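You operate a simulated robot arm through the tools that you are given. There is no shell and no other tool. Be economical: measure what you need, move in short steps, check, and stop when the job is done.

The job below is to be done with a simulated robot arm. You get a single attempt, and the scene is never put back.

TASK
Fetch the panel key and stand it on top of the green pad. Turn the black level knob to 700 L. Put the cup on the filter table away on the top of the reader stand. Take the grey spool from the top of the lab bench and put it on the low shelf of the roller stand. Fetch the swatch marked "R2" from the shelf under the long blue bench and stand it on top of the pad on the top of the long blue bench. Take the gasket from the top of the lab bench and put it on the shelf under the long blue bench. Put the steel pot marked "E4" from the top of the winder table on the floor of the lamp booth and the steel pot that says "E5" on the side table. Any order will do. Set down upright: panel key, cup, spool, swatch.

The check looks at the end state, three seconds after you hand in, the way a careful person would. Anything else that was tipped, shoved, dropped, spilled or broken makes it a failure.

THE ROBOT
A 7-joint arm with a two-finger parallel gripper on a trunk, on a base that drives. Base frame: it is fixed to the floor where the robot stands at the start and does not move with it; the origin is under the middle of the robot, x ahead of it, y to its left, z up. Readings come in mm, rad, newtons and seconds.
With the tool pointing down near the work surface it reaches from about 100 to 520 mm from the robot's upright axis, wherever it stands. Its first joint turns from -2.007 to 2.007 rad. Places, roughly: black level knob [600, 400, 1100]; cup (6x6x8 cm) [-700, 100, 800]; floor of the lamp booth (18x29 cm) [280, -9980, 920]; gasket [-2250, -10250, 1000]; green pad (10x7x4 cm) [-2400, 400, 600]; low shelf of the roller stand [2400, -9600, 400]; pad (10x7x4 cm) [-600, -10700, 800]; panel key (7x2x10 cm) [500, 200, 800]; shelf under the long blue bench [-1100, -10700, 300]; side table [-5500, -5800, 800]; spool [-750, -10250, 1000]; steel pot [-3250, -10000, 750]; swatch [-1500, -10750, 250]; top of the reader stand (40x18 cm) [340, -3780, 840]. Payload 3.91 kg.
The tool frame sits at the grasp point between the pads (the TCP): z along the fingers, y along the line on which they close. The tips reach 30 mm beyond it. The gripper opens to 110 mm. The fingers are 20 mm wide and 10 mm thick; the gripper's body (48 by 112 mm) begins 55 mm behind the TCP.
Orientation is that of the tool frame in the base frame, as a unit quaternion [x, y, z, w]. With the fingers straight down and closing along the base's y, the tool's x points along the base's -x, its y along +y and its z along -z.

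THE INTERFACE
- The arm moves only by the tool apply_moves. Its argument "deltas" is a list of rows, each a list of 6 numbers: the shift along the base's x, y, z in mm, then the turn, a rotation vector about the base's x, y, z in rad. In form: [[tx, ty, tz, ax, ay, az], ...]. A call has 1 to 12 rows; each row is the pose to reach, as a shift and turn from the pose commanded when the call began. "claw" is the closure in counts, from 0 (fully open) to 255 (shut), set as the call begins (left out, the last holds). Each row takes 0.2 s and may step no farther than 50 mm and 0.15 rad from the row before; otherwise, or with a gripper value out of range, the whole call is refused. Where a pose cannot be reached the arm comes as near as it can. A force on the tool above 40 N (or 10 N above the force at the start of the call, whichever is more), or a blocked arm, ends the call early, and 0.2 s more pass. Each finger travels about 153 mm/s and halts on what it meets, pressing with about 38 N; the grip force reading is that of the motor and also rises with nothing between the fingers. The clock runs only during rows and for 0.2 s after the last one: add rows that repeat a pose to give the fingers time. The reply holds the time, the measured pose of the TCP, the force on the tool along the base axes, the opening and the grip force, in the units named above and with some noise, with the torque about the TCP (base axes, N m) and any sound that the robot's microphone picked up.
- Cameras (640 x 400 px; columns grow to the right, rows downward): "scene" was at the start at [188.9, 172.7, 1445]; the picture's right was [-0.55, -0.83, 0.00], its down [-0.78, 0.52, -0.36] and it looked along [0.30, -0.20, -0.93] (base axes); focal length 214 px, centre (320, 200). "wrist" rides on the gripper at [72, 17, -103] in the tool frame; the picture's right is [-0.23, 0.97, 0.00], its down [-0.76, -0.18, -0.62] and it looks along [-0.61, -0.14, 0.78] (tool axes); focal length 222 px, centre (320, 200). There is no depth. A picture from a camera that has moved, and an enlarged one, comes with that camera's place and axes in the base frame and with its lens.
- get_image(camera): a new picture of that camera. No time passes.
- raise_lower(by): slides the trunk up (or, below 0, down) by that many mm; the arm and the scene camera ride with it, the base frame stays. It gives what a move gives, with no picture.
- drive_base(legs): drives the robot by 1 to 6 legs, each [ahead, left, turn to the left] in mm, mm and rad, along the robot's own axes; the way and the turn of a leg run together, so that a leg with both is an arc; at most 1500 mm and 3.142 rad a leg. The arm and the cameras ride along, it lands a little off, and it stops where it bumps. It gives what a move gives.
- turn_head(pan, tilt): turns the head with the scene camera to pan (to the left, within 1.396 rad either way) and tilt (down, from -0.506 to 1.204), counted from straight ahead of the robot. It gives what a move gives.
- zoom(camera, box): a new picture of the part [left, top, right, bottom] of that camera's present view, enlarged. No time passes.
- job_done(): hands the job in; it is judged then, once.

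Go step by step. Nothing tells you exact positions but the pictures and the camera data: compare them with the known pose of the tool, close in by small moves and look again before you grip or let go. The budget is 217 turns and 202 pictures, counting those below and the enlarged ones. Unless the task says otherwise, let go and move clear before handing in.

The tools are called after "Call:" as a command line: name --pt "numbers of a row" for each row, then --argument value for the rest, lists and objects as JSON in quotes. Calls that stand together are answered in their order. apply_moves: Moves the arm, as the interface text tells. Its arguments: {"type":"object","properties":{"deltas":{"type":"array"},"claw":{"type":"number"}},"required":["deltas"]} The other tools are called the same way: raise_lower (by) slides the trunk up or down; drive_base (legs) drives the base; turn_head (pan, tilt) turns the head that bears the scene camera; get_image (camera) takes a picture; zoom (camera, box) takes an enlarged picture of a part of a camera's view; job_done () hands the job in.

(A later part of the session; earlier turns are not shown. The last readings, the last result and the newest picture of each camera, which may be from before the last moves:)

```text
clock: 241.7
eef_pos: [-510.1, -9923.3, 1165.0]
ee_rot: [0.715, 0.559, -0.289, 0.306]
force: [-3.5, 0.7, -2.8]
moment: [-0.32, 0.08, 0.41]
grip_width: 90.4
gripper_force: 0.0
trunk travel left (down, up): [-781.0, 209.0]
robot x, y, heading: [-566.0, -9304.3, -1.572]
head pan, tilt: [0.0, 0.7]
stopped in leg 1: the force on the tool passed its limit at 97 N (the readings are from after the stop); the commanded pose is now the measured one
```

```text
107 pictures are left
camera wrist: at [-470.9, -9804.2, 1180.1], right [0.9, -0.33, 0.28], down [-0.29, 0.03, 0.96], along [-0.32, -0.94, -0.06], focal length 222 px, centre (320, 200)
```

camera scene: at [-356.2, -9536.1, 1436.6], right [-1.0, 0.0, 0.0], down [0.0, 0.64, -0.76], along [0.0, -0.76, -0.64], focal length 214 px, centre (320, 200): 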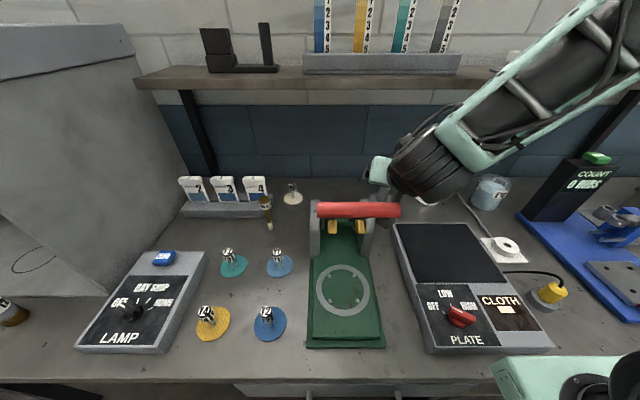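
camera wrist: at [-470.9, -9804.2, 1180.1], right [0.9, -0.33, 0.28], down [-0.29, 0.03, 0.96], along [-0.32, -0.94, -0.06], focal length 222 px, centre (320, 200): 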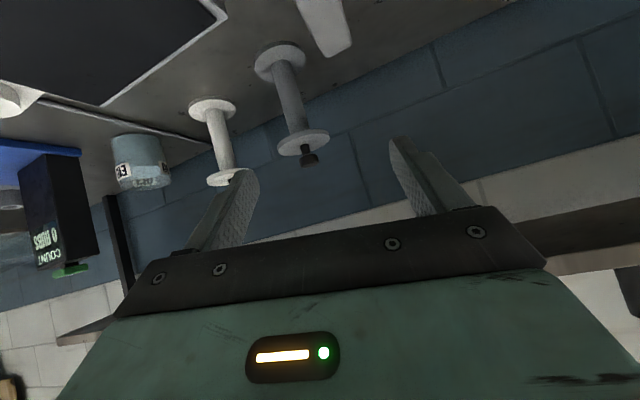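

The hand bumped the cutter's raised red lever (it sits at z≈1227), nothing appears displaced. I back away right, raise well above it, and check the cutter.

Call:
apply_moves --pt "-25 0 0 0 0 0" --pt "-50 0 0 0 0 0" --pt "-50 0 0 0 0 0"

Call:
raise_lower --by 200

Call:
get_image --camera "scene"

```text
clock: 242.5
eef_pos: [-560.1, -9925.3, 1165.1]
ee_rot: [0.715, 0.558, -0.289, 0.306]
force: [0.3, 0.1, -0.7]
moment: [0.04, -0.01, 0.01]
grip_width: 90.7
gripper_force: 0.0
trunk travel left (down, up): [-781.0, 209.0]
robot x, y, heading: [-562.8, -9310.1, -1.569]
head pan, tilt: [0.0, 0.7]
```

```text
clock: 244.7
eef_pos: [-560.5, -9926.3, 1364.8]
ee_rot: [0.714, 0.56, -0.288, 0.306]
force: [-0.2, -0.2, 0.2]
moment: [-0.03, 0.01, 0.03]
grip_width: 90.6
gripper_force: 0.1
trunk travel left (down, up): [-981.0, 9.0]
robot x, y, heading: [-561.2, -9306.2, -1.57]
head pan, tilt: [0.0, 0.7]
```

```text
106 pictures are left
camera scene: at [-355.9, -9536.1, 1636.5], right [-1.0, 0.0, 0.0], down [0.0, 0.64, -0.76], along [0.0, -0.76, -0.64], focal length 214 px, centre (320, 200)
```

scene: 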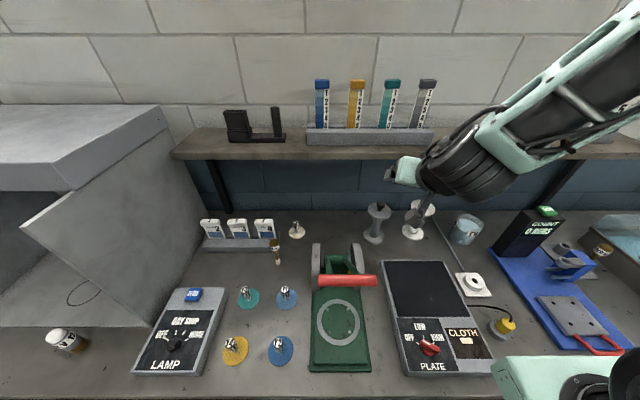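

Nothing moved. Now high above everything, I shift left 130 and creep in 150.

Call:
drive_base --legs '[[0, 130, 0], [150, 0, 0]]'

Call:
get_image --camera "scene"

Call:
get_image --camera "wrist"

```text
clock: 246.9
eef_pos: [-429.2, -10072.2, 1365.2]
ee_rot: [0.714, 0.56, -0.289, 0.306]
force: [0.6, -0.6, -0.9]
moment: [0.01, -0.01, 0.03]
grip_width: 90.5
gripper_force: 0.1
trunk travel left (down, up): [-981.0, 9.0]
robot x, y, heading: [-433.7, -9456.4, -1.572]
head pan, tilt: [0.0, 0.7]
```

```text
105 pictures are left
camera scene: at [-225.8, -9683.3, 1636.6], right [-1.0, 0.0, 0.0], down [0.0, 0.64, -0.77], along [0.0, -0.77, -0.64], focal length 214 px, centre (320, 200)
```

scene: 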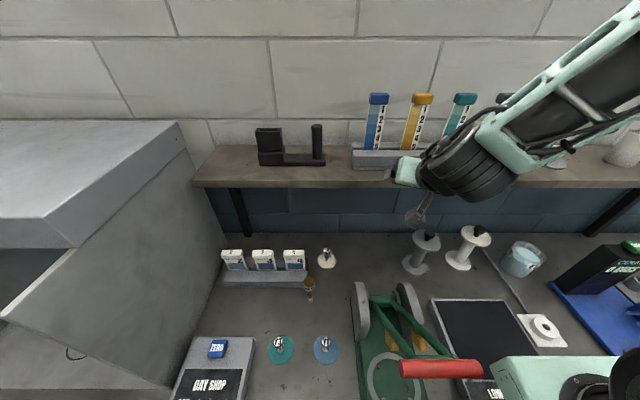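

```text
104 pictures are left
camera wrist: at [-390.0, -9952.6, 1379.7], right [0.9, -0.32, 0.28], down [-0.29, 0.03, 0.96], along [-0.32, -0.95, -0.06], focal length 222 px, centre (320, 200)
```

wrist: 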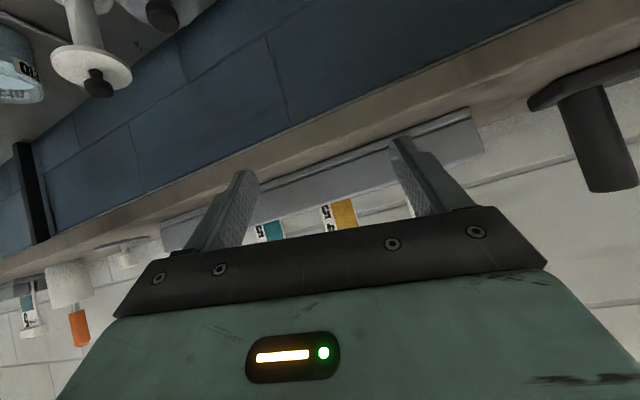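

Best estimate for the knob: [-588, -10152, 1092]. I level the tool's closing axis, move right to x=-588 and go down toward a 100 mm standoff along a 40° approach.

Call:
apply_moves --pt "-40 0 0 0 0.03 0.05" --pt "-80 0 0 0 0.06 0.1" --pt "-120 0 -10 0 0.09 0.15" --pt "-159 0 -40 0.001 0.114 0.188" --pt "-159 0 -80 0.001 0.114 0.188" --pt "-159 0 -120 0.001 0.114 0.188" --pt "-159 0 -155 0.001 0.114 0.188" --pt "-159 0 -185 0.001 0.114 0.188" --pt "-159 0 -185 0.001 0.114 0.188"

Call:
get_image --camera "wrist"

Call:
get_image --camera "scene"

```text
clock: 247.9
eef_pos: [-563.2, -10101.5, 1342.0]
ee_rot: [0.625, 0.654, -0.297, 0.306]
force: [-9.0, 31.1, 21.4]
moment: [-0.06, 1.29, -2.09]
grip_width: 95.5
gripper_force: 4.5
out of reach, approached as far as the arm can: row 1, 2, 3, 4, 5
trunk travel left (down, up): [-981.0, 9.0]
robot x, y, heading: [-427.9, -9456.7, -1.572]
head pan, tilt: [0.0, 0.7]
stopped in row 5: the force on the tool passed its limit at 248 N (the readings are from after the stop); the commanded pose is now the measured one
```

```text
103 pictures are left
camera wrist: at [-550.0, -9977.8, 1352.9], right [0.98, -0.1, 0.17], down [-0.17, -0.01, 0.98], along [-0.1, -0.99, -0.03], focal length 222 px, centre (320, 200)
```

wrist: 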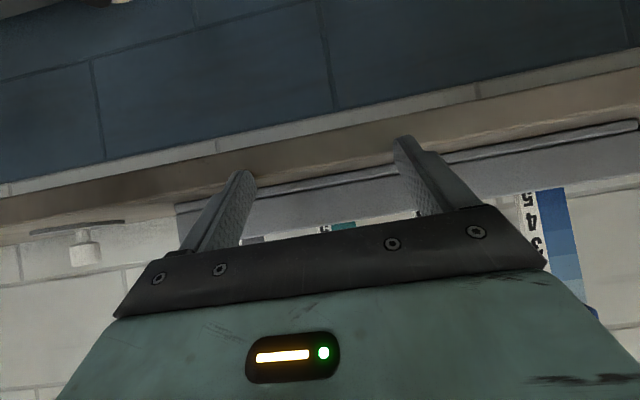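

```text
102 pictures are left
camera scene: at [-225.0, -9680.0, 1637.3], right [-1.0, 0.0, 0.0], down [0.0, 0.64, -0.77], along [0.0, -0.77, -0.64], focal length 214 px, centre (320, 200)
```

scene: 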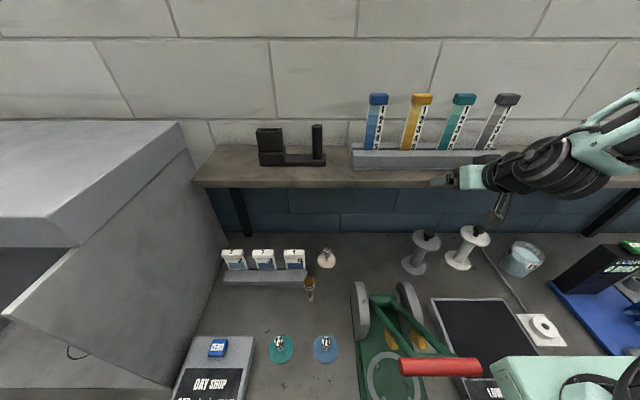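

The fingers pressed the wall shelf's edge (front at y≈-10130, z≈1320) since the pose was unreachable; the shelf's items look unmoved. I back off first.

Call:
apply_moves --pt "0 40 0 0 0 0" --pt "0 80 0 0 0 0" --pt "0 80 0 0 0 -0.1" --pt "0 80 -10 0 0 -0.2" --claw 90

Call:
zoom --camera "scene" --box '[220, 60, 540, 290]'

```text
clock: 248.9
eef_pos: [-550.3, -10099.9, 1356.9]
ee_rot: [0.686, 0.59, -0.323, 0.275]
force: [-0.5, 0.5, 0.2]
moment: [-0.01, 0.01, -0.02]
grip_width: 71.3
gripper_force: 0.2
out of reach, approached as far as the arm can: row 1, 2, 3, 4
trunk travel left (down, up): [-981.0, 9.0]
robot x, y, heading: [-432.7, -9457.7, -1.571]
head pan, tilt: [0.0, 0.7]
```

```text
1.74 times, centred on (380, 175) of scene
camera zoom: at [-224.8, -9682.7, 1636.5], right [-1.0, 0.0, 0.0], down [0.0, 0.64, -0.77], along [0.0, -0.77, -0.64], focal length 373 px, centre (216, 244)
```

zoom: 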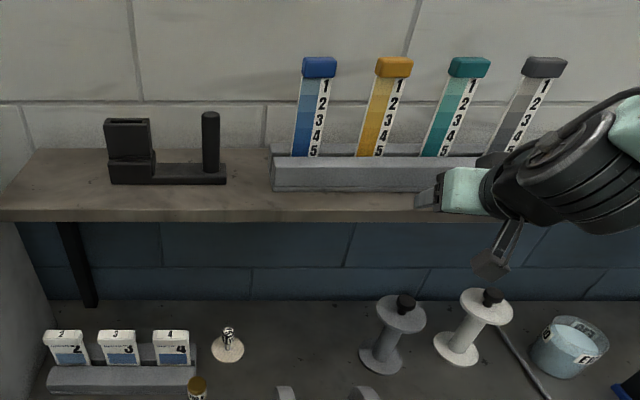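

The arm is at its inner limit here, so I back up 120 mm, then lower.

Call:
drive_base --legs '[[-120, 0, 0]]'

Call:
apply_moves --pt "-38 -20 -40 0 0 0.05" --pt "-38 -50 -80 0 0 0.1" --pt "-38 -80 -120 0 0 0.1" --pt "-38 -90 -160 0 0 0.1" --pt "-38 -90 -190 0 0 0.1" --pt "-38 -90 -190 0 0 0.1"

Call:
get_image --camera "wrist"

Call:
get_image --camera "scene"

```text
clock: 250.2
eef_pos: [-551.8, -9982.2, 1356.0]
ee_rot: [0.687, 0.59, -0.323, 0.275]
force: [0.1, -0.3, 0.0]
moment: [-0.02, -0.02, -0.03]
grip_width: 70.8
gripper_force: 0.0
trunk travel left (down, up): [-981.0, 9.0]
robot x, y, heading: [-431.7, -9337.9, -1.573]
head pan, tilt: [0.0, 0.7]
```

```text
refused: row 1 steps farther than a row can; nothing moved
```

```text
100 pictures are left
camera wrist: at [-516.1, -9861.1, 1367.3], right [0.94, -0.29, 0.17], down [-0.17, 0.02, 0.98], along [-0.29, -0.96, -0.03], focal length 222 px, centre (320, 200)
```

wrist: 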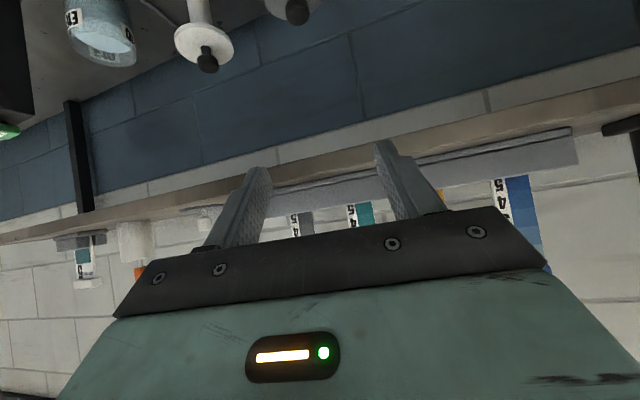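

```text
99 pictures are left
camera scene: at [-226.0, -9564.5, 1636.4], right [-1.0, 0.0, 0.0], down [0.0, 0.64, -0.76], along [0.0, -0.76, -0.64], focal length 214 px, centre (320, 200)
```

scene: 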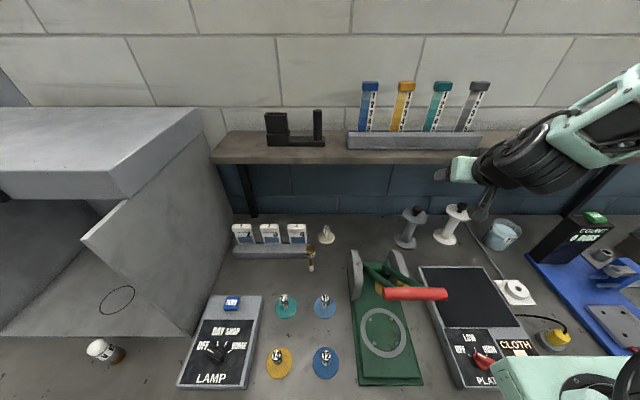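

Knob confirmed near [-591, -10155, 1090]; closing axis is level. Descending first, then forward to the standoff.

Call:
apply_moves --pt "-7 -5 -45 0 0 0" --pt "-14 -15 -90 0 0 0" --pt "-21 -30 -135 0 0 0" --pt "-25 -60 -170 0 0 0" --pt "-28 -90 -200 0 0 0" --pt "-28 -105 -208 0 0 0" --pt "-28 -105 -208 0 0 0"

Call:
get_image --camera "wrist"

```text
clock: 251.8
eef_pos: [-579.9, -10085.5, 1147.4]
ee_rot: [0.687, 0.59, -0.324, 0.275]
force: [0.0, -0.6, 0.1]
moment: [0.02, 0.0, 0.04]
grip_width: 71.2
gripper_force: 0.0
out of reach, approached as far as the arm can: row 1
trunk travel left (down, up): [-981.0, 9.0]
robot x, y, heading: [-431.6, -9333.5, -1.563]
head pan, tilt: [0.0, 0.7]
```

```text
98 pictures are left
camera wrist: at [-543.7, -9965.3, 1158.7], right [0.94, -0.29, 0.17], down [-0.17, 0.02, 0.98], along [-0.29, -0.96, -0.03], focal length 222 px, centre (320, 200)
```

wrist: 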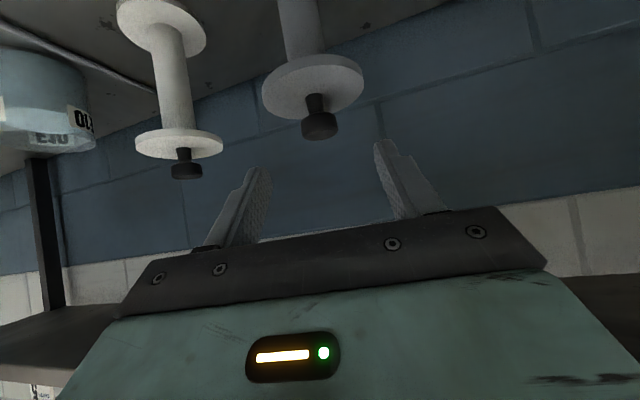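

Right in line. Advancing onto the knob and checking before closing.

Call:
apply_moves --pt "-3 -20 -17 0 0 0" --pt "-6 -40 -33 0 0 0" --pt "-8 -56 -46 0 0 0" --pt "-10 -68 -55 0 0 0" --pt "-10 -68 -55 0 0 0"

Call:
get_image --camera "wrist"

Call:
zoom --camera "scene" --box '[360, 170, 520, 270]'

```text
clock: 252.9
eef_pos: [-590.2, -10155.7, 1093.2]
ee_rot: [0.686, 0.591, -0.322, 0.276]
force: [0.5, 0.6, 0.0]
moment: [-0.02, -0.02, -0.01]
grip_width: 71.4
gripper_force: 0.0
trunk travel left (down, up): [-981.0, 9.0]
robot x, y, heading: [-429.8, -9335.7, -1.571]
head pan, tilt: [0.0, 0.7]
```

```text
97 pictures are left
camera wrist: at [-553.6, -10034.1, 1104.6], right [0.94, -0.29, 0.17], down [-0.17, 0.02, 0.98], along [-0.29, -0.96, -0.03], focal length 222 px, centre (320, 200)
```

wrist: 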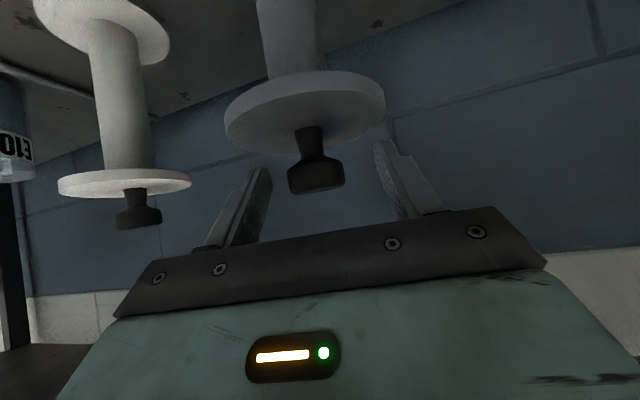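

```text
4.00 times, centred on (440, 220) of scene
camera zoom: at [-226.1, -9564.2, 1636.5], right [-1.0, 0.0, 0.0], down [0.0, 0.64, -0.76], along [0.0, -0.76, -0.64], focal length 858 px, centre (-160, 120)
```

zoom: 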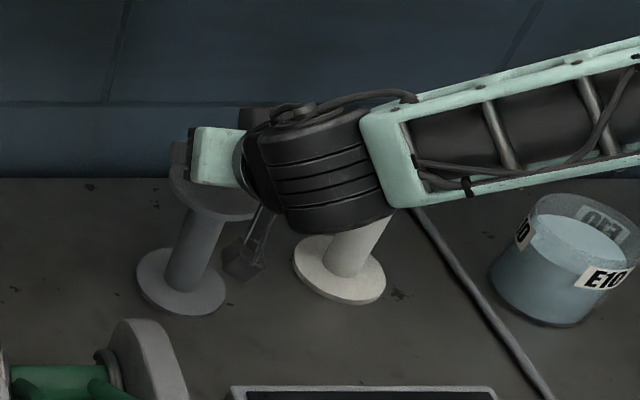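

The knob sits between the fingertips with clearance to the flange. Closing, then a small lift.

Call:
apply_moves --pt "0 0 0 0 0 0" --pt "0 0 0 0 0 0" --pt "0 0 0 0 0 0" --claw 255

Call:
apply_moves --pt "0 0 10 0 0 0" --pt "0 0 25 0 0 0" --pt "0 0 25 0 0 0"

Call:
get_image --camera "wrist"

```text
clock: 253.8
eef_pos: [-590.7, -10154.3, 1092.9]
ee_rot: [0.686, 0.59, -0.323, 0.276]
force: [-0.4, -1.1, -0.1]
moment: [-0.03, -0.02, -0.04]
grip_width: 32.5
gripper_force: 37.7
trunk travel left (down, up): [-981.0, 9.0]
robot x, y, heading: [-432.6, -9333.4, -1.567]
head pan, tilt: [0.0, 0.7]
```

```text
clock: 254.6
eef_pos: [-590.6, -10152.1, 1120.2]
ee_rot: [0.687, 0.59, -0.324, 0.275]
force: [-0.3, 0.6, -1.2]
moment: [0.02, -0.02, 0.0]
grip_width: 32.5
gripper_force: 38.0
trunk travel left (down, up): [-981.0, 9.0]
robot x, y, heading: [-430.2, -9336.8, -1.567]
head pan, tilt: [0.0, 0.7]
```

```text
95 pictures are left
camera wrist: at [-553.4, -10032.6, 1130.3], right [0.94, -0.29, 0.17], down [-0.17, 0.02, 0.98], along [-0.29, -0.96, -0.03], focal length 222 px, centre (320, 200)
```

wrist: 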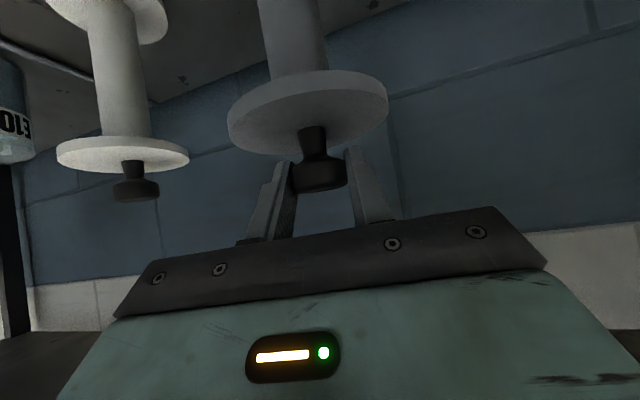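

Spool is lifted. Lifting 60 more and pulling straight back out with the base.

Call:
apply_moves --pt "-5 0 20 0 0 0" --pt "-10 5 40 0 0 0" --pt "-15 10 65 0 0 0" --pt "-15 10 65 0 0 0"

Call:
drive_base --legs '[[-350, 0, 0], [-350, 0, 0]]'

Call:
get_image --camera "scene"

```text
clock: 255.6
eef_pos: [-604.3, -10144.3, 1183.3]
ee_rot: [0.687, 0.59, -0.323, 0.275]
force: [0.4, 0.0, -1.1]
moment: [0.01, 0.01, -0.01]
grip_width: 32.6
gripper_force: 37.7
trunk travel left (down, up): [-981.0, 9.0]
robot x, y, heading: [-431.7, -9336.8, -1.569]
head pan, tilt: [0.0, 0.7]
```

```text
clock: 259.7
eef_pos: [-605.4, -9446.6, 1184.6]
ee_rot: [0.686, 0.591, -0.323, 0.276]
force: [0.0, -0.7, -2.2]
moment: [0.0, 0.04, 0.0]
grip_width: 32.4
gripper_force: 37.7
trunk travel left (down, up): [-981.0, 9.0]
robot x, y, heading: [-432.4, -8639.3, -1.566]
head pan, tilt: [0.0, 0.7]
```

```text
94 pictures are left
camera scene: at [-227.2, -8867.4, 1636.5], right [-1.0, 0.0, 0.0], down [0.0, 0.64, -0.76], along [0.0, -0.76, -0.64], focal length 214 px, centre (320, 200)
```

scene: 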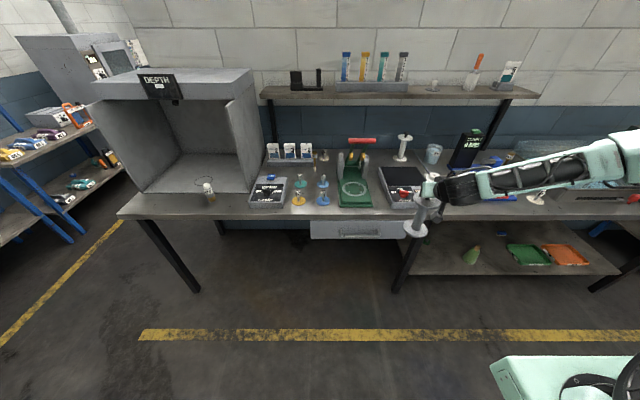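

The spool is out and the bench looks intact. Turning left to face +x toward the roller stand.

Call:
drive_base --legs '[[-200, 0, 0], [0, 0, 1.567], [900, 0, 0]]'

Call:
turn_head --pan -0.2 --tilt 0.45

Call:
get_image --camera "scene"

```text
clock: 269.4
eef_pos: [1267.8, -8665.7, 1184.7]
ee_rot: [0.084, 0.902, -0.041, 0.422]
force: [-0.6, 0.5, -0.9]
moment: [-0.02, 0.04, -0.02]
grip_width: 32.5
gripper_force: 37.9
trunk travel left (down, up): [-981.0, 9.0]
robot x, y, heading: [467.8, -8469.4, -0.032]
head pan, tilt: [0.0, 0.7]
```

```text
clock: 270.1
eef_pos: [1267.9, -8666.9, 1184.3]
ee_rot: [0.083, 0.901, -0.041, 0.423]
force: [-0.4, 0.5, -1.5]
moment: [-0.05, -0.03, -0.04]
grip_width: 32.6
gripper_force: 37.7
trunk travel left (down, up): [-981.0, 9.0]
robot x, y, heading: [469.7, -8464.9, -0.028]
head pan, tilt: [-0.201, 0.45]
```

```text
93 pictures are left
camera scene: at [705.3, -8288.2, 1658.6], right [-0.23, -0.97, 0.0], down [-0.42, 0.1, -0.9], along [0.88, -0.21, -0.44], focal length 214 px, centre (320, 200)
```

scene: 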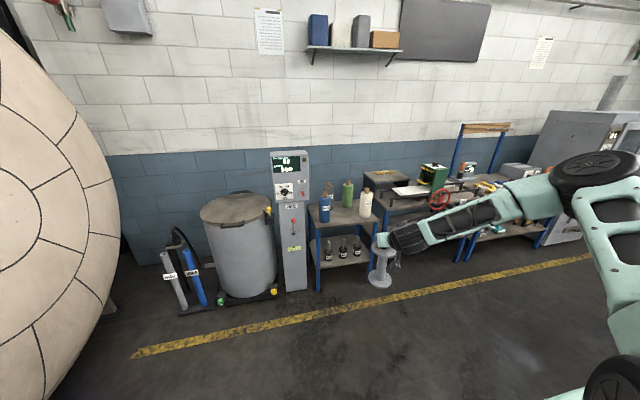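

Heading toward the roller stand front: forward 650, right 1100.

Call:
drive_base --legs '[[650, -1090, 0.03]]'

Call:
turn_head --pan -0.1 --tilt 0.65

Call:
get_image --camera "scene"

```text
clock: 275.1
eef_pos: [1771.1, -9565.4, 1185.3]
ee_rot: [0.088, 0.901, -0.043, 0.422]
force: [0.2, 0.3, -0.3]
moment: [0.01, -0.01, 0.04]
grip_width: 32.4
gripper_force: 37.9
trunk travel left (down, up): [-981.0, 9.0]
robot x, y, heading: [970.9, -9356.9, -0.045]
head pan, tilt: [-0.201, 0.45]
stopped in leg 1: the robot was blocked; the commanded pose is now the measured one
```

```text
clock: 275.8
eef_pos: [1771.4, -9565.5, 1183.7]
ee_rot: [0.089, 0.901, -0.043, 0.422]
force: [0.4, 0.0, -0.4]
moment: [0.01, 0.02, -0.03]
grip_width: 32.4
gripper_force: 38.0
trunk travel left (down, up): [-981.0, 9.0]
robot x, y, heading: [975.4, -9356.6, -0.041]
head pan, tilt: [-0.099, 0.649]
```

```text
92 pictures are left
camera scene: at [1209.0, -9170.9, 1640.9], right [-0.14, -0.99, 0.0], down [-0.6, 0.09, -0.8], along [0.79, -0.11, -0.6], focal length 214 px, centre (320, 200)
```

scene: 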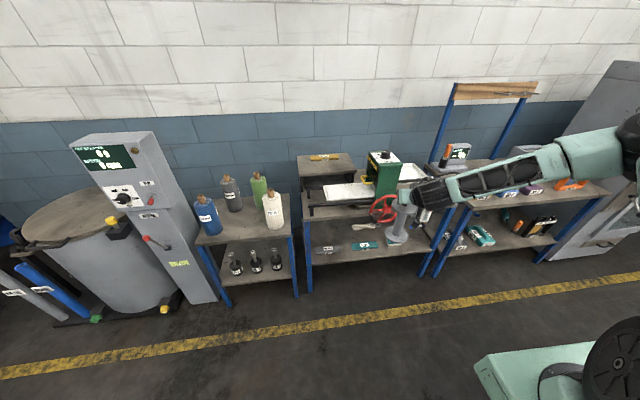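

It bumped the bench's end corner lightly. I go forward 240 clear of it, then look at the stand's shelf from closer.

Call:
drive_base --legs '[[0, 30, 0.042], [240, 0, 0]]'

Call:
raise_lower --by -300

Call:
turn_head --pan -0.35 --tilt 0.6

Call:
get_image --camera "scene"

```text
clock: 278.1
eef_pos: [2020.3, -9499.2, 1184.4]
ee_rot: [0.068, 0.903, -0.034, 0.422]
force: [0.5, 0.0, -0.8]
moment: [-0.02, 0.03, 0.03]
grip_width: 32.5
gripper_force: 37.6
trunk travel left (down, up): [-981.0, 9.0]
robot x, y, heading: [1213.8, -9326.2, 0.002]
head pan, tilt: [-0.099, 0.649]
```

```text
clock: 281.1
eef_pos: [2022.3, -9499.4, 883.7]
ee_rot: [0.068, 0.903, -0.034, 0.422]
force: [-1.2, -0.4, -0.6]
moment: [-0.01, 0.01, 0.0]
grip_width: 32.2
gripper_force: 38.5
trunk travel left (down, up): [-681.0, 309.0]
robot x, y, heading: [1214.5, -9326.1, 0.004]
head pan, tilt: [-0.099, 0.649]
```

```text
clock: 281.8
eef_pos: [2021.1, -9499.3, 882.8]
ee_rot: [0.068, 0.903, -0.033, 0.422]
force: [0.4, 0.8, -0.5]
moment: [0.02, 0.04, -0.01]
grip_width: 32.4
gripper_force: 38.0
trunk travel left (down, up): [-681.0, 309.0]
robot x, y, heading: [1212.8, -9328.3, 0.003]
head pan, tilt: [-0.351, 0.6]
```

```text
91 pictures are left
camera scene: at [1439.3, -9152.0, 1345.1], right [-0.34, -0.94, 0.0], down [-0.53, 0.19, -0.82], along [0.78, -0.28, -0.57], focal length 214 px, centre (320, 200)
```

scene: 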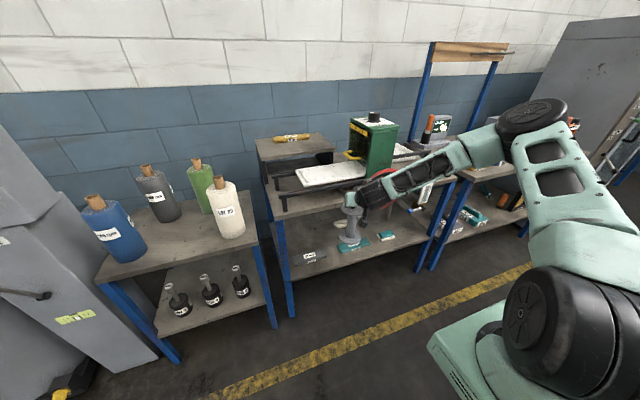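

Zooming on the low shelf to choose a free spot.

Call:
zoom --camera "scene" --box '[270, 190, 450, 300]'

```text
3.56 times, centred on (360, 245) of scene
camera zoom: at [1439.3, -9152.0, 1345.1], right [-0.34, -0.94, 0.0], down [-0.53, 0.19, -0.82], along [0.78, -0.28, -0.57], focal length 763 px, centre (178, 40)
```

zoom: 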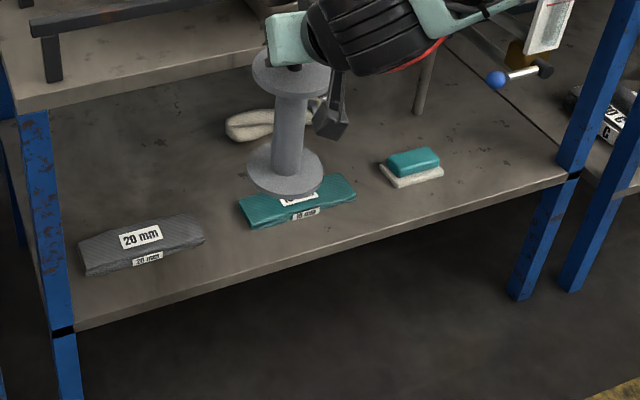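

The right end of the low shelf (y≈-10020) is free. I'll swing there by rotating right first (to stay clear of the red wheel), translate, then rotate back.

Call:
drive_base --legs '[[-45, 0, 0], [0, 0, -0.7], [0, 0, 0.001]]'

Call:
get_image --camera "scene"

```text
clock: 284.9
eef_pos: [1670.8, -9981.3, 883.2]
ee_rot: [0.376, 0.824, -0.177, 0.385]
force: [0.3, 0.9, -0.8]
moment: [0.04, 0.02, 0.07]
grip_width: 32.4
gripper_force: 37.5
trunk travel left (down, up): [-681.0, 309.0]
robot x, y, heading: [1171.9, -9324.7, -0.704]
head pan, tilt: [-0.351, 0.6]
```

```text
89 pictures are left
camera scene: at [1454.1, -9339.6, 1345.1], right [-0.87, -0.49, 0.0], down [-0.28, 0.49, -0.82], along [0.41, -0.72, -0.57], focal length 214 px, centre (320, 200)
```

scene: 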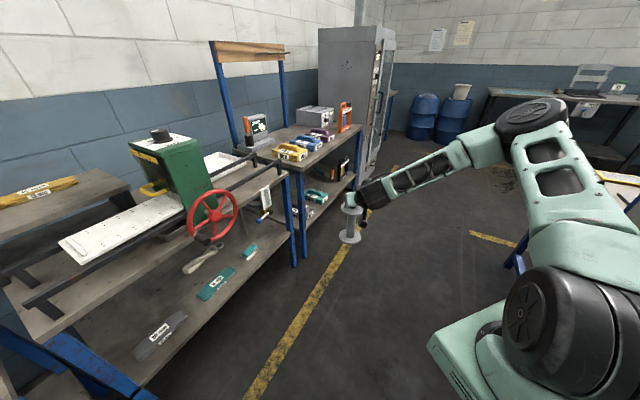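

There is a hanging clamp over the right end. Zooming to re-judge the shelf and that clamp.

Call:
zoom --camera "scene" --box '[120, 170, 310, 390]'

```text
1.82 times, centred on (215, 280) of scene
camera zoom: at [1454.1, -9339.6, 1345.1], right [-0.87, -0.49, 0.0], down [-0.28, 0.49, -0.82], along [0.41, -0.72, -0.57], focal length 390 px, centre (511, 54)
```

zoom: 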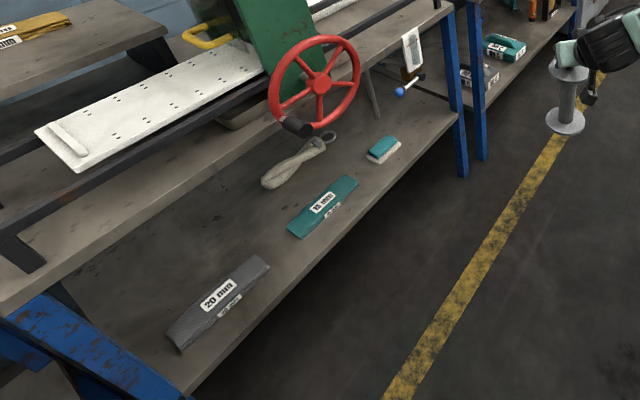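

The clamp hangs at the front edge (y −9880…−9965, z>670); y≈−10024 stays clear of it and of the leg (y≈−10100). Maneuvering there.

Call:
drive_base --legs '[[0, 0, 0.304], [258, -462, 0], [0, 0, 0.4]]'

Call:
turn_head --pan -0.2 --tilt 0.6

Call:
get_image --camera "scene"

```text
clock: 290.1
eef_pos: [2039.0, -10019.8, 884.7]
ee_rot: [0.07, 0.903, -0.035, 0.422]
force: [-0.4, 0.0, -0.9]
moment: [0.0, 0.02, -0.02]
grip_width: 32.2
gripper_force: 38.2
trunk travel left (down, up): [-681.0, 309.0]
robot x, y, heading: [1232.9, -9842.1, 0.002]
head pan, tilt: [-0.351, 0.6]
```

```text
clock: 290.8
eef_pos: [2037.8, -10020.7, 884.8]
ee_rot: [0.069, 0.903, -0.034, 0.422]
force: [0.6, 0.2, -0.9]
moment: [0.01, 0.02, 0.02]
grip_width: 32.2
gripper_force: 37.8
trunk travel left (down, up): [-681.0, 309.0]
robot x, y, heading: [1233.0, -9851.2, 0.002]
head pan, tilt: [-0.201, 0.6]
```

```text
87 pictures are left
camera scene: at [1460.4, -9659.8, 1345.1], right [-0.2, -0.98, 0.0], down [-0.55, 0.11, -0.83], along [0.81, -0.16, -0.57], focal length 214 px, centre (320, 200)
```

scene: 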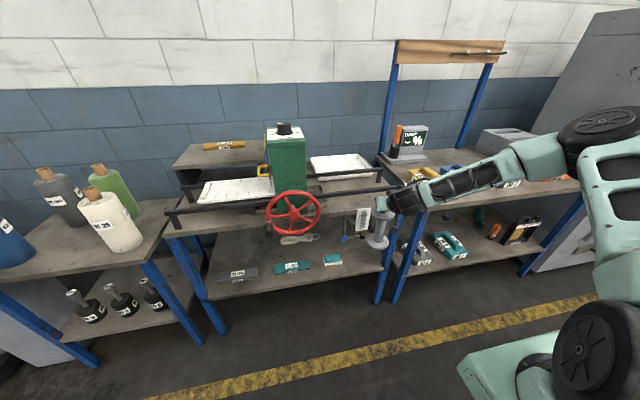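

I lower to just above shelf level in front of the stand, then compare heights.

Call:
raise_lower --by -240

Call:
turn_head --pan -0.45 --tilt 0.45

Call:
get_image --camera "scene"

Call:
get_image --camera "wrist"

```text
clock: 293.3
eef_pos: [2038.1, -10019.8, 643.6]
ee_rot: [0.069, 0.903, -0.034, 0.423]
force: [0.3, -0.7, -0.7]
moment: [0.0, -0.01, 0.03]
grip_width: 32.5
gripper_force: 38.2
trunk travel left (down, up): [-441.0, 549.0]
robot x, y, heading: [1229.3, -9847.9, 0.002]
head pan, tilt: [-0.201, 0.6]
```

```text
clock: 294.1
eef_pos: [2038.1, -10019.8, 644.3]
ee_rot: [0.069, 0.903, -0.034, 0.423]
force: [0.3, 0.2, -0.9]
moment: [0.01, 0.04, -0.02]
grip_width: 32.6
gripper_force: 37.9
trunk travel left (down, up): [-441.0, 549.0]
robot x, y, heading: [1231.6, -9849.1, 0.004]
head pan, tilt: [-0.45, 0.45]
```

```text
86 pictures are left
camera scene: at [1456.6, -9682.1, 1118.6], right [-0.43, -0.9, 0.0], down [-0.39, 0.19, -0.9], along [0.81, -0.39, -0.44], focal length 214 px, centre (320, 200)
```

scene: 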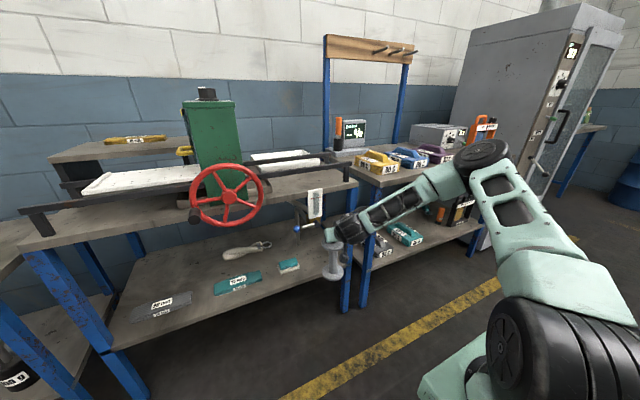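

```text
85 pictures are left
camera wrist: at [1916.9, -9984.8, 655.2], right [0.29, 0.94, 0.17], down [-0.02, -0.17, 0.98], along [0.96, -0.29, -0.03], focal length 222 px, centre (320, 200)
```

wrist: 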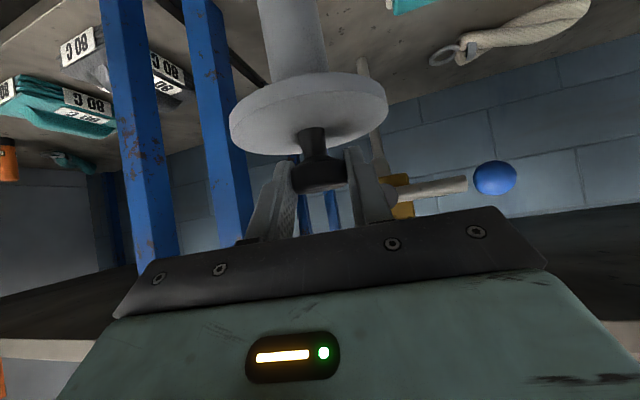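

The clamp block is at y≈−9965…−9985 (z>646) and the leg's inner face at y≈−10119, so y≈−10050 fits. I square the tool's yaw, shift there, and inch forward 60 to check.

Call:
apply_moves --pt "0 -10 0 0 0 0.08" --pt "0 -20 0 0 0 0.157" --pt "0 -29 0 0 0 0.157" --pt "0 -29 0 0 0 0.157"

Call:
drive_base --legs '[[45, 0, 0]]'

Call:
get_image --camera "wrist"

Call:
zoom --camera "scene" --box '[250, 170, 430, 320]'

```text
clock: 295.1
eef_pos: [2037.9, -10047.9, 644.7]
ee_rot: [-0.003, 0.906, -0.001, 0.424]
force: [0.1, -0.4, -1.5]
moment: [0.0, 0.01, 0.01]
grip_width: 32.3
gripper_force: 37.8
trunk travel left (down, up): [-441.0, 549.0]
robot x, y, heading: [1234.9, -9845.7, 0.001]
head pan, tilt: [-0.45, 0.45]
```

```text
clock: 296.0
eef_pos: [2083.0, -10048.4, 645.3]
ee_rot: [-0.002, 0.906, 0.0, 0.424]
force: [-0.3, 0.4, -1.0]
moment: [-0.02, 0.01, 0.0]
grip_width: 32.6
gripper_force: 37.8
trunk travel left (down, up): [-441.0, 549.0]
robot x, y, heading: [1274.5, -9847.9, 0.0]
head pan, tilt: [-0.45, 0.45]
```

```text
84 pictures are left
camera wrist: at [1957.4, -10033.3, 655.4], right [0.14, 0.97, 0.17], down [0.01, -0.17, 0.98], along [0.99, -0.14, -0.03], focal length 222 px, centre (320, 200)
```

wrist: 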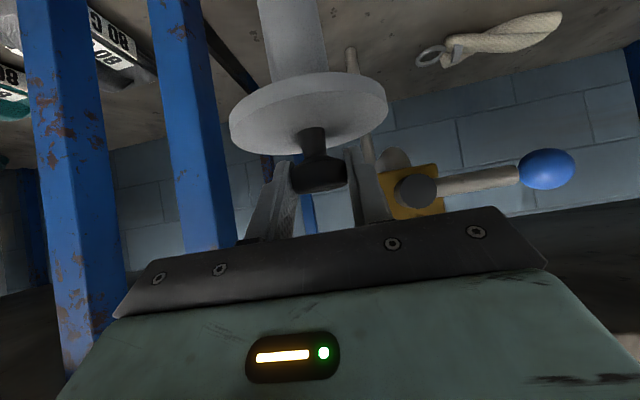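

```text
2.67 times, centred on (340, 245) of scene
camera zoom: at [1501.2, -9682.0, 1118.7], right [-0.43, -0.9, 0.0], down [-0.39, 0.19, -0.9], along [0.81, -0.39, -0.44], focal length 572 px, centre (267, 80)
```

zoom: 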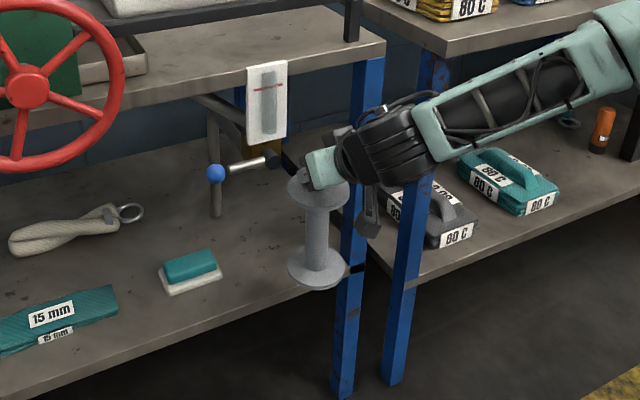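

The crank block hangs lower than the hand can pass, so I'll set the spool at the shelf's front first (hand staying outside), then regrasp it lower by the shaft and move it in. Advancing 29 mm and lowering.

Call:
apply_moves --pt "15 -4 0 0 0 0" --pt "29 -6 0 0 0 0" --pt "29 -6 -10 0 0 0" --pt "29 -6 -20 0 0 0" --pt "29 -6 -20 0 0 0"

Call:
zoom --camera "scene" --box '[270, 190, 400, 300]'

```text
clock: 297.2
eef_pos: [2112.3, -10055.3, 622.4]
ee_rot: [-0.003, 0.906, 0.0, 0.424]
force: [0.1, -0.2, -0.3]
moment: [-0.01, 0.04, 0.01]
grip_width: 32.3
gripper_force: 38.6
trunk travel left (down, up): [-441.0, 549.0]
robot x, y, heading: [1276.6, -9849.1, 0.005]
head pan, tilt: [-0.45, 0.45]
```

```text
3.64 times, centred on (335, 245) of scene
camera zoom: at [1501.2, -9682.0, 1118.7], right [-0.43, -0.9, 0.0], down [-0.39, 0.19, -0.9], along [0.81, -0.39, -0.44], focal length 780 px, centre (266, 36)
```

zoom: 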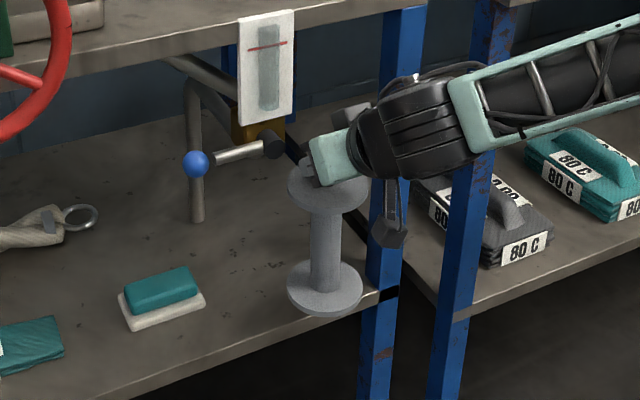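

Call:
apply_moves --pt "0 0 -5 0 0 0" --pt "0 0 -10 0 0 0" --pt "0 0 -10 0 0 0"

Call:
apply_moves --pt "0 0 -3 0 0 0" --pt "0 0 -6 0 0 0"

```text
clock: 298.0
eef_pos: [2112.9, -10055.5, 615.1]
ee_rot: [-0.003, 0.906, 0.0, 0.424]
force: [-0.2, 0.3, -1.4]
moment: [-0.01, 0.03, -0.02]
grip_width: 32.3
gripper_force: 37.9
trunk travel left (down, up): [-441.0, 549.0]
robot x, y, heading: [1273.5, -9845.0, 0.002]
head pan, tilt: [-0.45, 0.45]
```

```text
clock: 298.6
eef_pos: [2111.9, -10054.6, 608.3]
ee_rot: [-0.003, 0.906, 0.0, 0.424]
force: [0.5, 0.7, -1.2]
moment: [-0.02, 0.0, 0.02]
grip_width: 32.3
gripper_force: 37.9
trunk travel left (down, up): [-441.0, 549.0]
robot x, y, heading: [1275.8, -9846.5, 0.004]
head pan, tilt: [-0.45, 0.45]
```

Call:
apply_moves --pt "0 0 -3 0 0 0" --pt "0 0 -5 0 0 0"

Call:
zoom --camera "scene" --box '[290, 220, 380, 295]'

```text
clock: 299.2
eef_pos: [2113.0, -10055.2, 603.3]
ee_rot: [-0.002, 0.906, -0.001, 0.424]
force: [-0.1, -0.3, -1.1]
moment: [0.01, -0.02, -0.03]
grip_width: 32.5
gripper_force: 38.3
trunk travel left (down, up): [-441.0, 549.0]
robot x, y, heading: [1274.4, -9845.3, 0.001]
head pan, tilt: [-0.45, 0.45]
```

```text
5.33 times, centred on (335, 258) of scene
camera zoom: at [1501.2, -9682.0, 1118.7], right [-0.43, -0.9, 0.0], down [-0.39, 0.19, -0.9], along [0.81, -0.39, -0.44], focal length 1144 px, centre (240, -107)
```

zoom: 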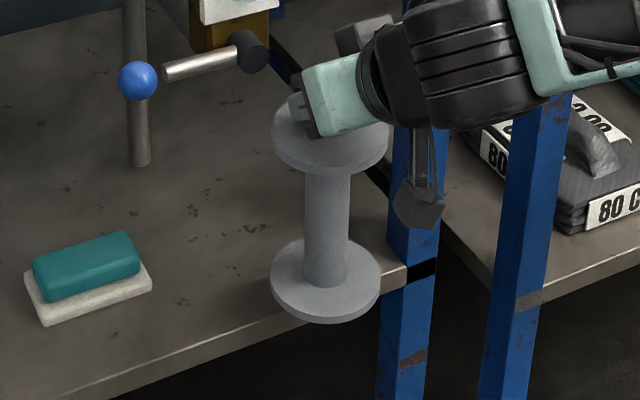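

Call:
apply_moves --pt "0 0 -2 0 0 0" --pt "0 0 -4 0 0 0"

Call:
apply_moves --pt "0 0 -1.5 0 0 0" --pt "0 0 -3 0 0 0"

```text
clock: 299.8
eef_pos: [2113.1, -10053.6, 599.1]
ee_rot: [-0.002, 0.905, 0.0, 0.425]
force: [0.2, -0.3, -1.0]
moment: [-0.03, 0.02, 0.02]
grip_width: 32.4
gripper_force: 37.7
trunk travel left (down, up): [-441.0, 549.0]
robot x, y, heading: [1278.0, -9843.3, 0.0]
head pan, tilt: [-0.45, 0.45]
```

```text
clock: 300.4
eef_pos: [2112.1, -10055.1, 596.6]
ee_rot: [-0.003, 0.905, -0.001, 0.425]
force: [0.3, -0.3, -1.5]
moment: [-0.02, 0.05, -0.01]
grip_width: 32.5
gripper_force: 38.3
trunk travel left (down, up): [-441.0, 549.0]
robot x, y, heading: [1279.2, -9846.2, 0.005]
head pan, tilt: [-0.45, 0.45]
```

Still in the air; lowering in 2 mm rows until contact trips the guard.

Call:
apply_moves --pt "0 0 -1.5 0 0 0" --pt "0 0 -3 0 0 0" --pt "0 0 -4.5 0 0 0" --pt "0 0 -6 0 0 0"

Call:
zoom --camera "scene" --box '[290, 220, 380, 295]'

```text
clock: 301.4
eef_pos: [2112.8, -10054.2, 589.4]
ee_rot: [-0.002, 0.906, -0.001, 0.424]
force: [0.4, 0.2, -0.8]
moment: [-0.01, 0.04, 0.01]
grip_width: 32.4
gripper_force: 38.2
trunk travel left (down, up): [-441.0, 549.0]
robot x, y, heading: [1280.0, -9845.8, 0.004]
head pan, tilt: [-0.45, 0.45]
```

```text
5.33 times, centred on (335, 258) of scene
camera zoom: at [1501.2, -9682.0, 1118.7], right [-0.43, -0.9, 0.0], down [-0.39, 0.19, -0.9], along [0.81, -0.39, -0.44], focal length 1144 px, centre (240, -107)
```

zoom: 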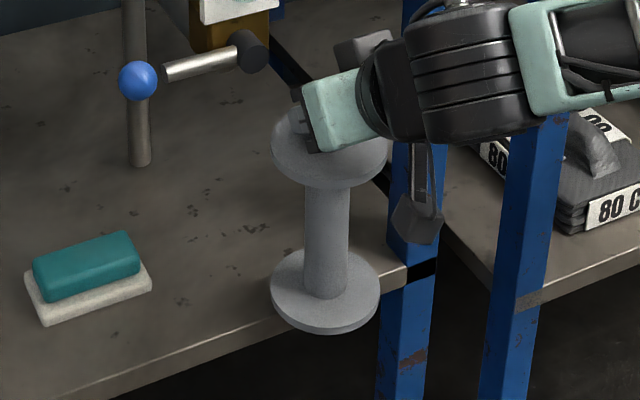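

The centre would sit too close to the edge. Raising 10, moving 15 forward and 8 right, then lowering again.

Call:
apply_moves --pt "0 -4 10 0 0 0" --pt "8 -9 10 0 0 0" --pt "16 -9 10 0 0 0" --pt "16 -9 4 0 0 0" --pt "16 -9 0 0 0 0" --pt "16 -9 -3 0 0 0"

Call:
zoom --camera "scene" --box '[290, 220, 380, 295]'

```text
clock: 302.8
eef_pos: [2128.6, -10062.6, 586.4]
ee_rot: [-0.003, 0.906, 0.0, 0.424]
force: [0.8, 0.1, -0.6]
moment: [-0.02, 0.0, -0.01]
grip_width: 32.3
gripper_force: 38.2
trunk travel left (down, up): [-441.0, 549.0]
robot x, y, heading: [1274.9, -9847.9, 0.006]
head pan, tilt: [-0.45, 0.45]
```

```text
5.33 times, centred on (335, 258) of scene
camera zoom: at [1501.2, -9682.0, 1118.7], right [-0.43, -0.9, 0.0], down [-0.39, 0.19, -0.9], along [0.81, -0.39, -0.44], focal length 1144 px, centre (240, -107)
```

zoom: 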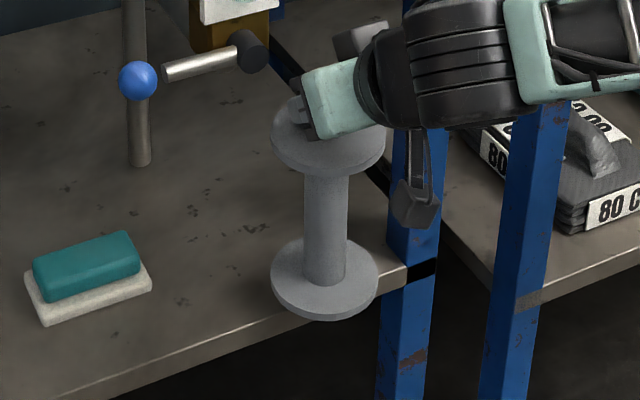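

Call:
apply_moves --pt "0 0 -1.5 0 0 0" --pt "0 0 -3 0 0 0" --pt "0 0 -4.5 0 0 0" --pt "0 0 -6 0 0 0"

Call:
apply_moves --pt "0 0 -1.5 0 0 0" --pt "0 0 -3 0 0 0" --pt "0 0 -4.5 0 0 0"

Call:
zoom --camera "scene" --box '[290, 220, 380, 295]'

```text
clock: 303.8
eef_pos: [2129.5, -10064.5, 580.5]
ee_rot: [-0.003, 0.906, -0.001, 0.424]
force: [-0.7, -1.1, -0.9]
moment: [0.02, 0.01, -0.01]
grip_width: 32.2
gripper_force: 38.2
trunk travel left (down, up): [-441.0, 549.0]
robot x, y, heading: [1275.9, -9848.0, 0.005]
head pan, tilt: [-0.45, 0.45]
```

```text
clock: 304.6
eef_pos: [2128.3, -10063.6, 577.5]
ee_rot: [-0.003, 0.906, -0.001, 0.424]
force: [0.9, 0.7, -0.9]
moment: [0.02, 0.0, 0.01]
grip_width: 32.5
gripper_force: 38.1
trunk travel left (down, up): [-441.0, 549.0]
robot x, y, heading: [1274.1, -9845.8, 0.004]
head pan, tilt: [-0.45, 0.45]
```

```text
5.33 times, centred on (335, 258) of scene
camera zoom: at [1501.2, -9682.0, 1118.7], right [-0.43, -0.9, 0.0], down [-0.39, 0.19, -0.9], along [0.81, -0.39, -0.44], focal length 1144 px, centre (240, -107)
```

zoom: 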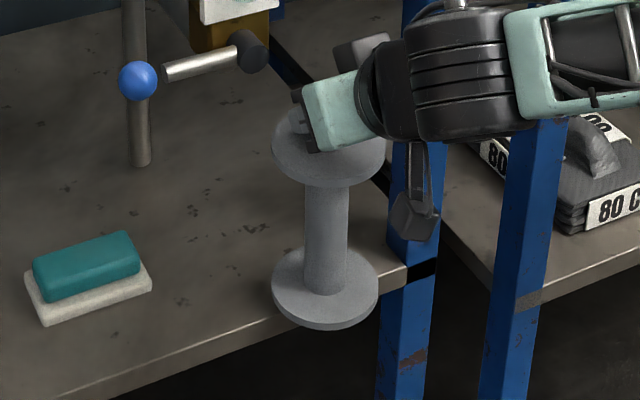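

Call:
apply_moves --pt "0 8 0 0 0 0" --pt "5 16 0 0 0 0" --pt "10 18 0 0 0 0" --pt "10 18 -2 0 0 0" --pt "10 18 -4 0 0 0"

Call:
apply_moves --pt "0 0 -1.5 0 0 0" --pt "0 0 -3 0 0 0" --pt "0 0 -4.5 0 0 0"

Call:
zoom --camera "scene" --box '[290, 220, 380, 295]'

```text
clock: 305.8
eef_pos: [2138.3, -10045.2, 573.4]
ee_rot: [-0.003, 0.906, -0.001, 0.424]
force: [0.2, 0.8, -0.6]
moment: [0.01, 0.04, 0.03]
grip_width: 32.5
gripper_force: 38.2
trunk travel left (down, up): [-441.0, 549.0]
robot x, y, heading: [1277.4, -9846.2, -0.0]
head pan, tilt: [-0.45, 0.45]
```

```text
clock: 306.6
eef_pos: [2139.6, -10044.8, 568.1]
ee_rot: [-0.002, 0.906, -0.001, 0.424]
force: [-0.4, 0.4, -1.3]
moment: [0.02, 0.01, -0.03]
grip_width: 32.4
gripper_force: 38.2
trunk travel left (down, up): [-441.0, 549.0]
robot x, y, heading: [1276.0, -9848.5, 0.001]
head pan, tilt: [-0.45, 0.45]
```

```text
5.33 times, centred on (335, 258) of scene
camera zoom: at [1501.2, -9682.0, 1118.7], right [-0.43, -0.9, 0.0], down [-0.39, 0.19, -0.9], along [0.81, -0.39, -0.44], focal length 1144 px, centre (240, -107)
```

zoom: 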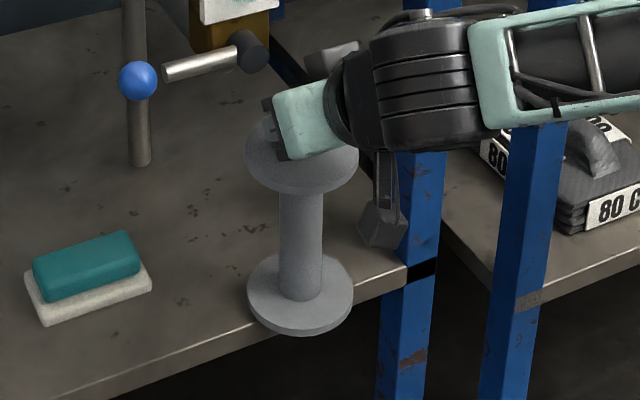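

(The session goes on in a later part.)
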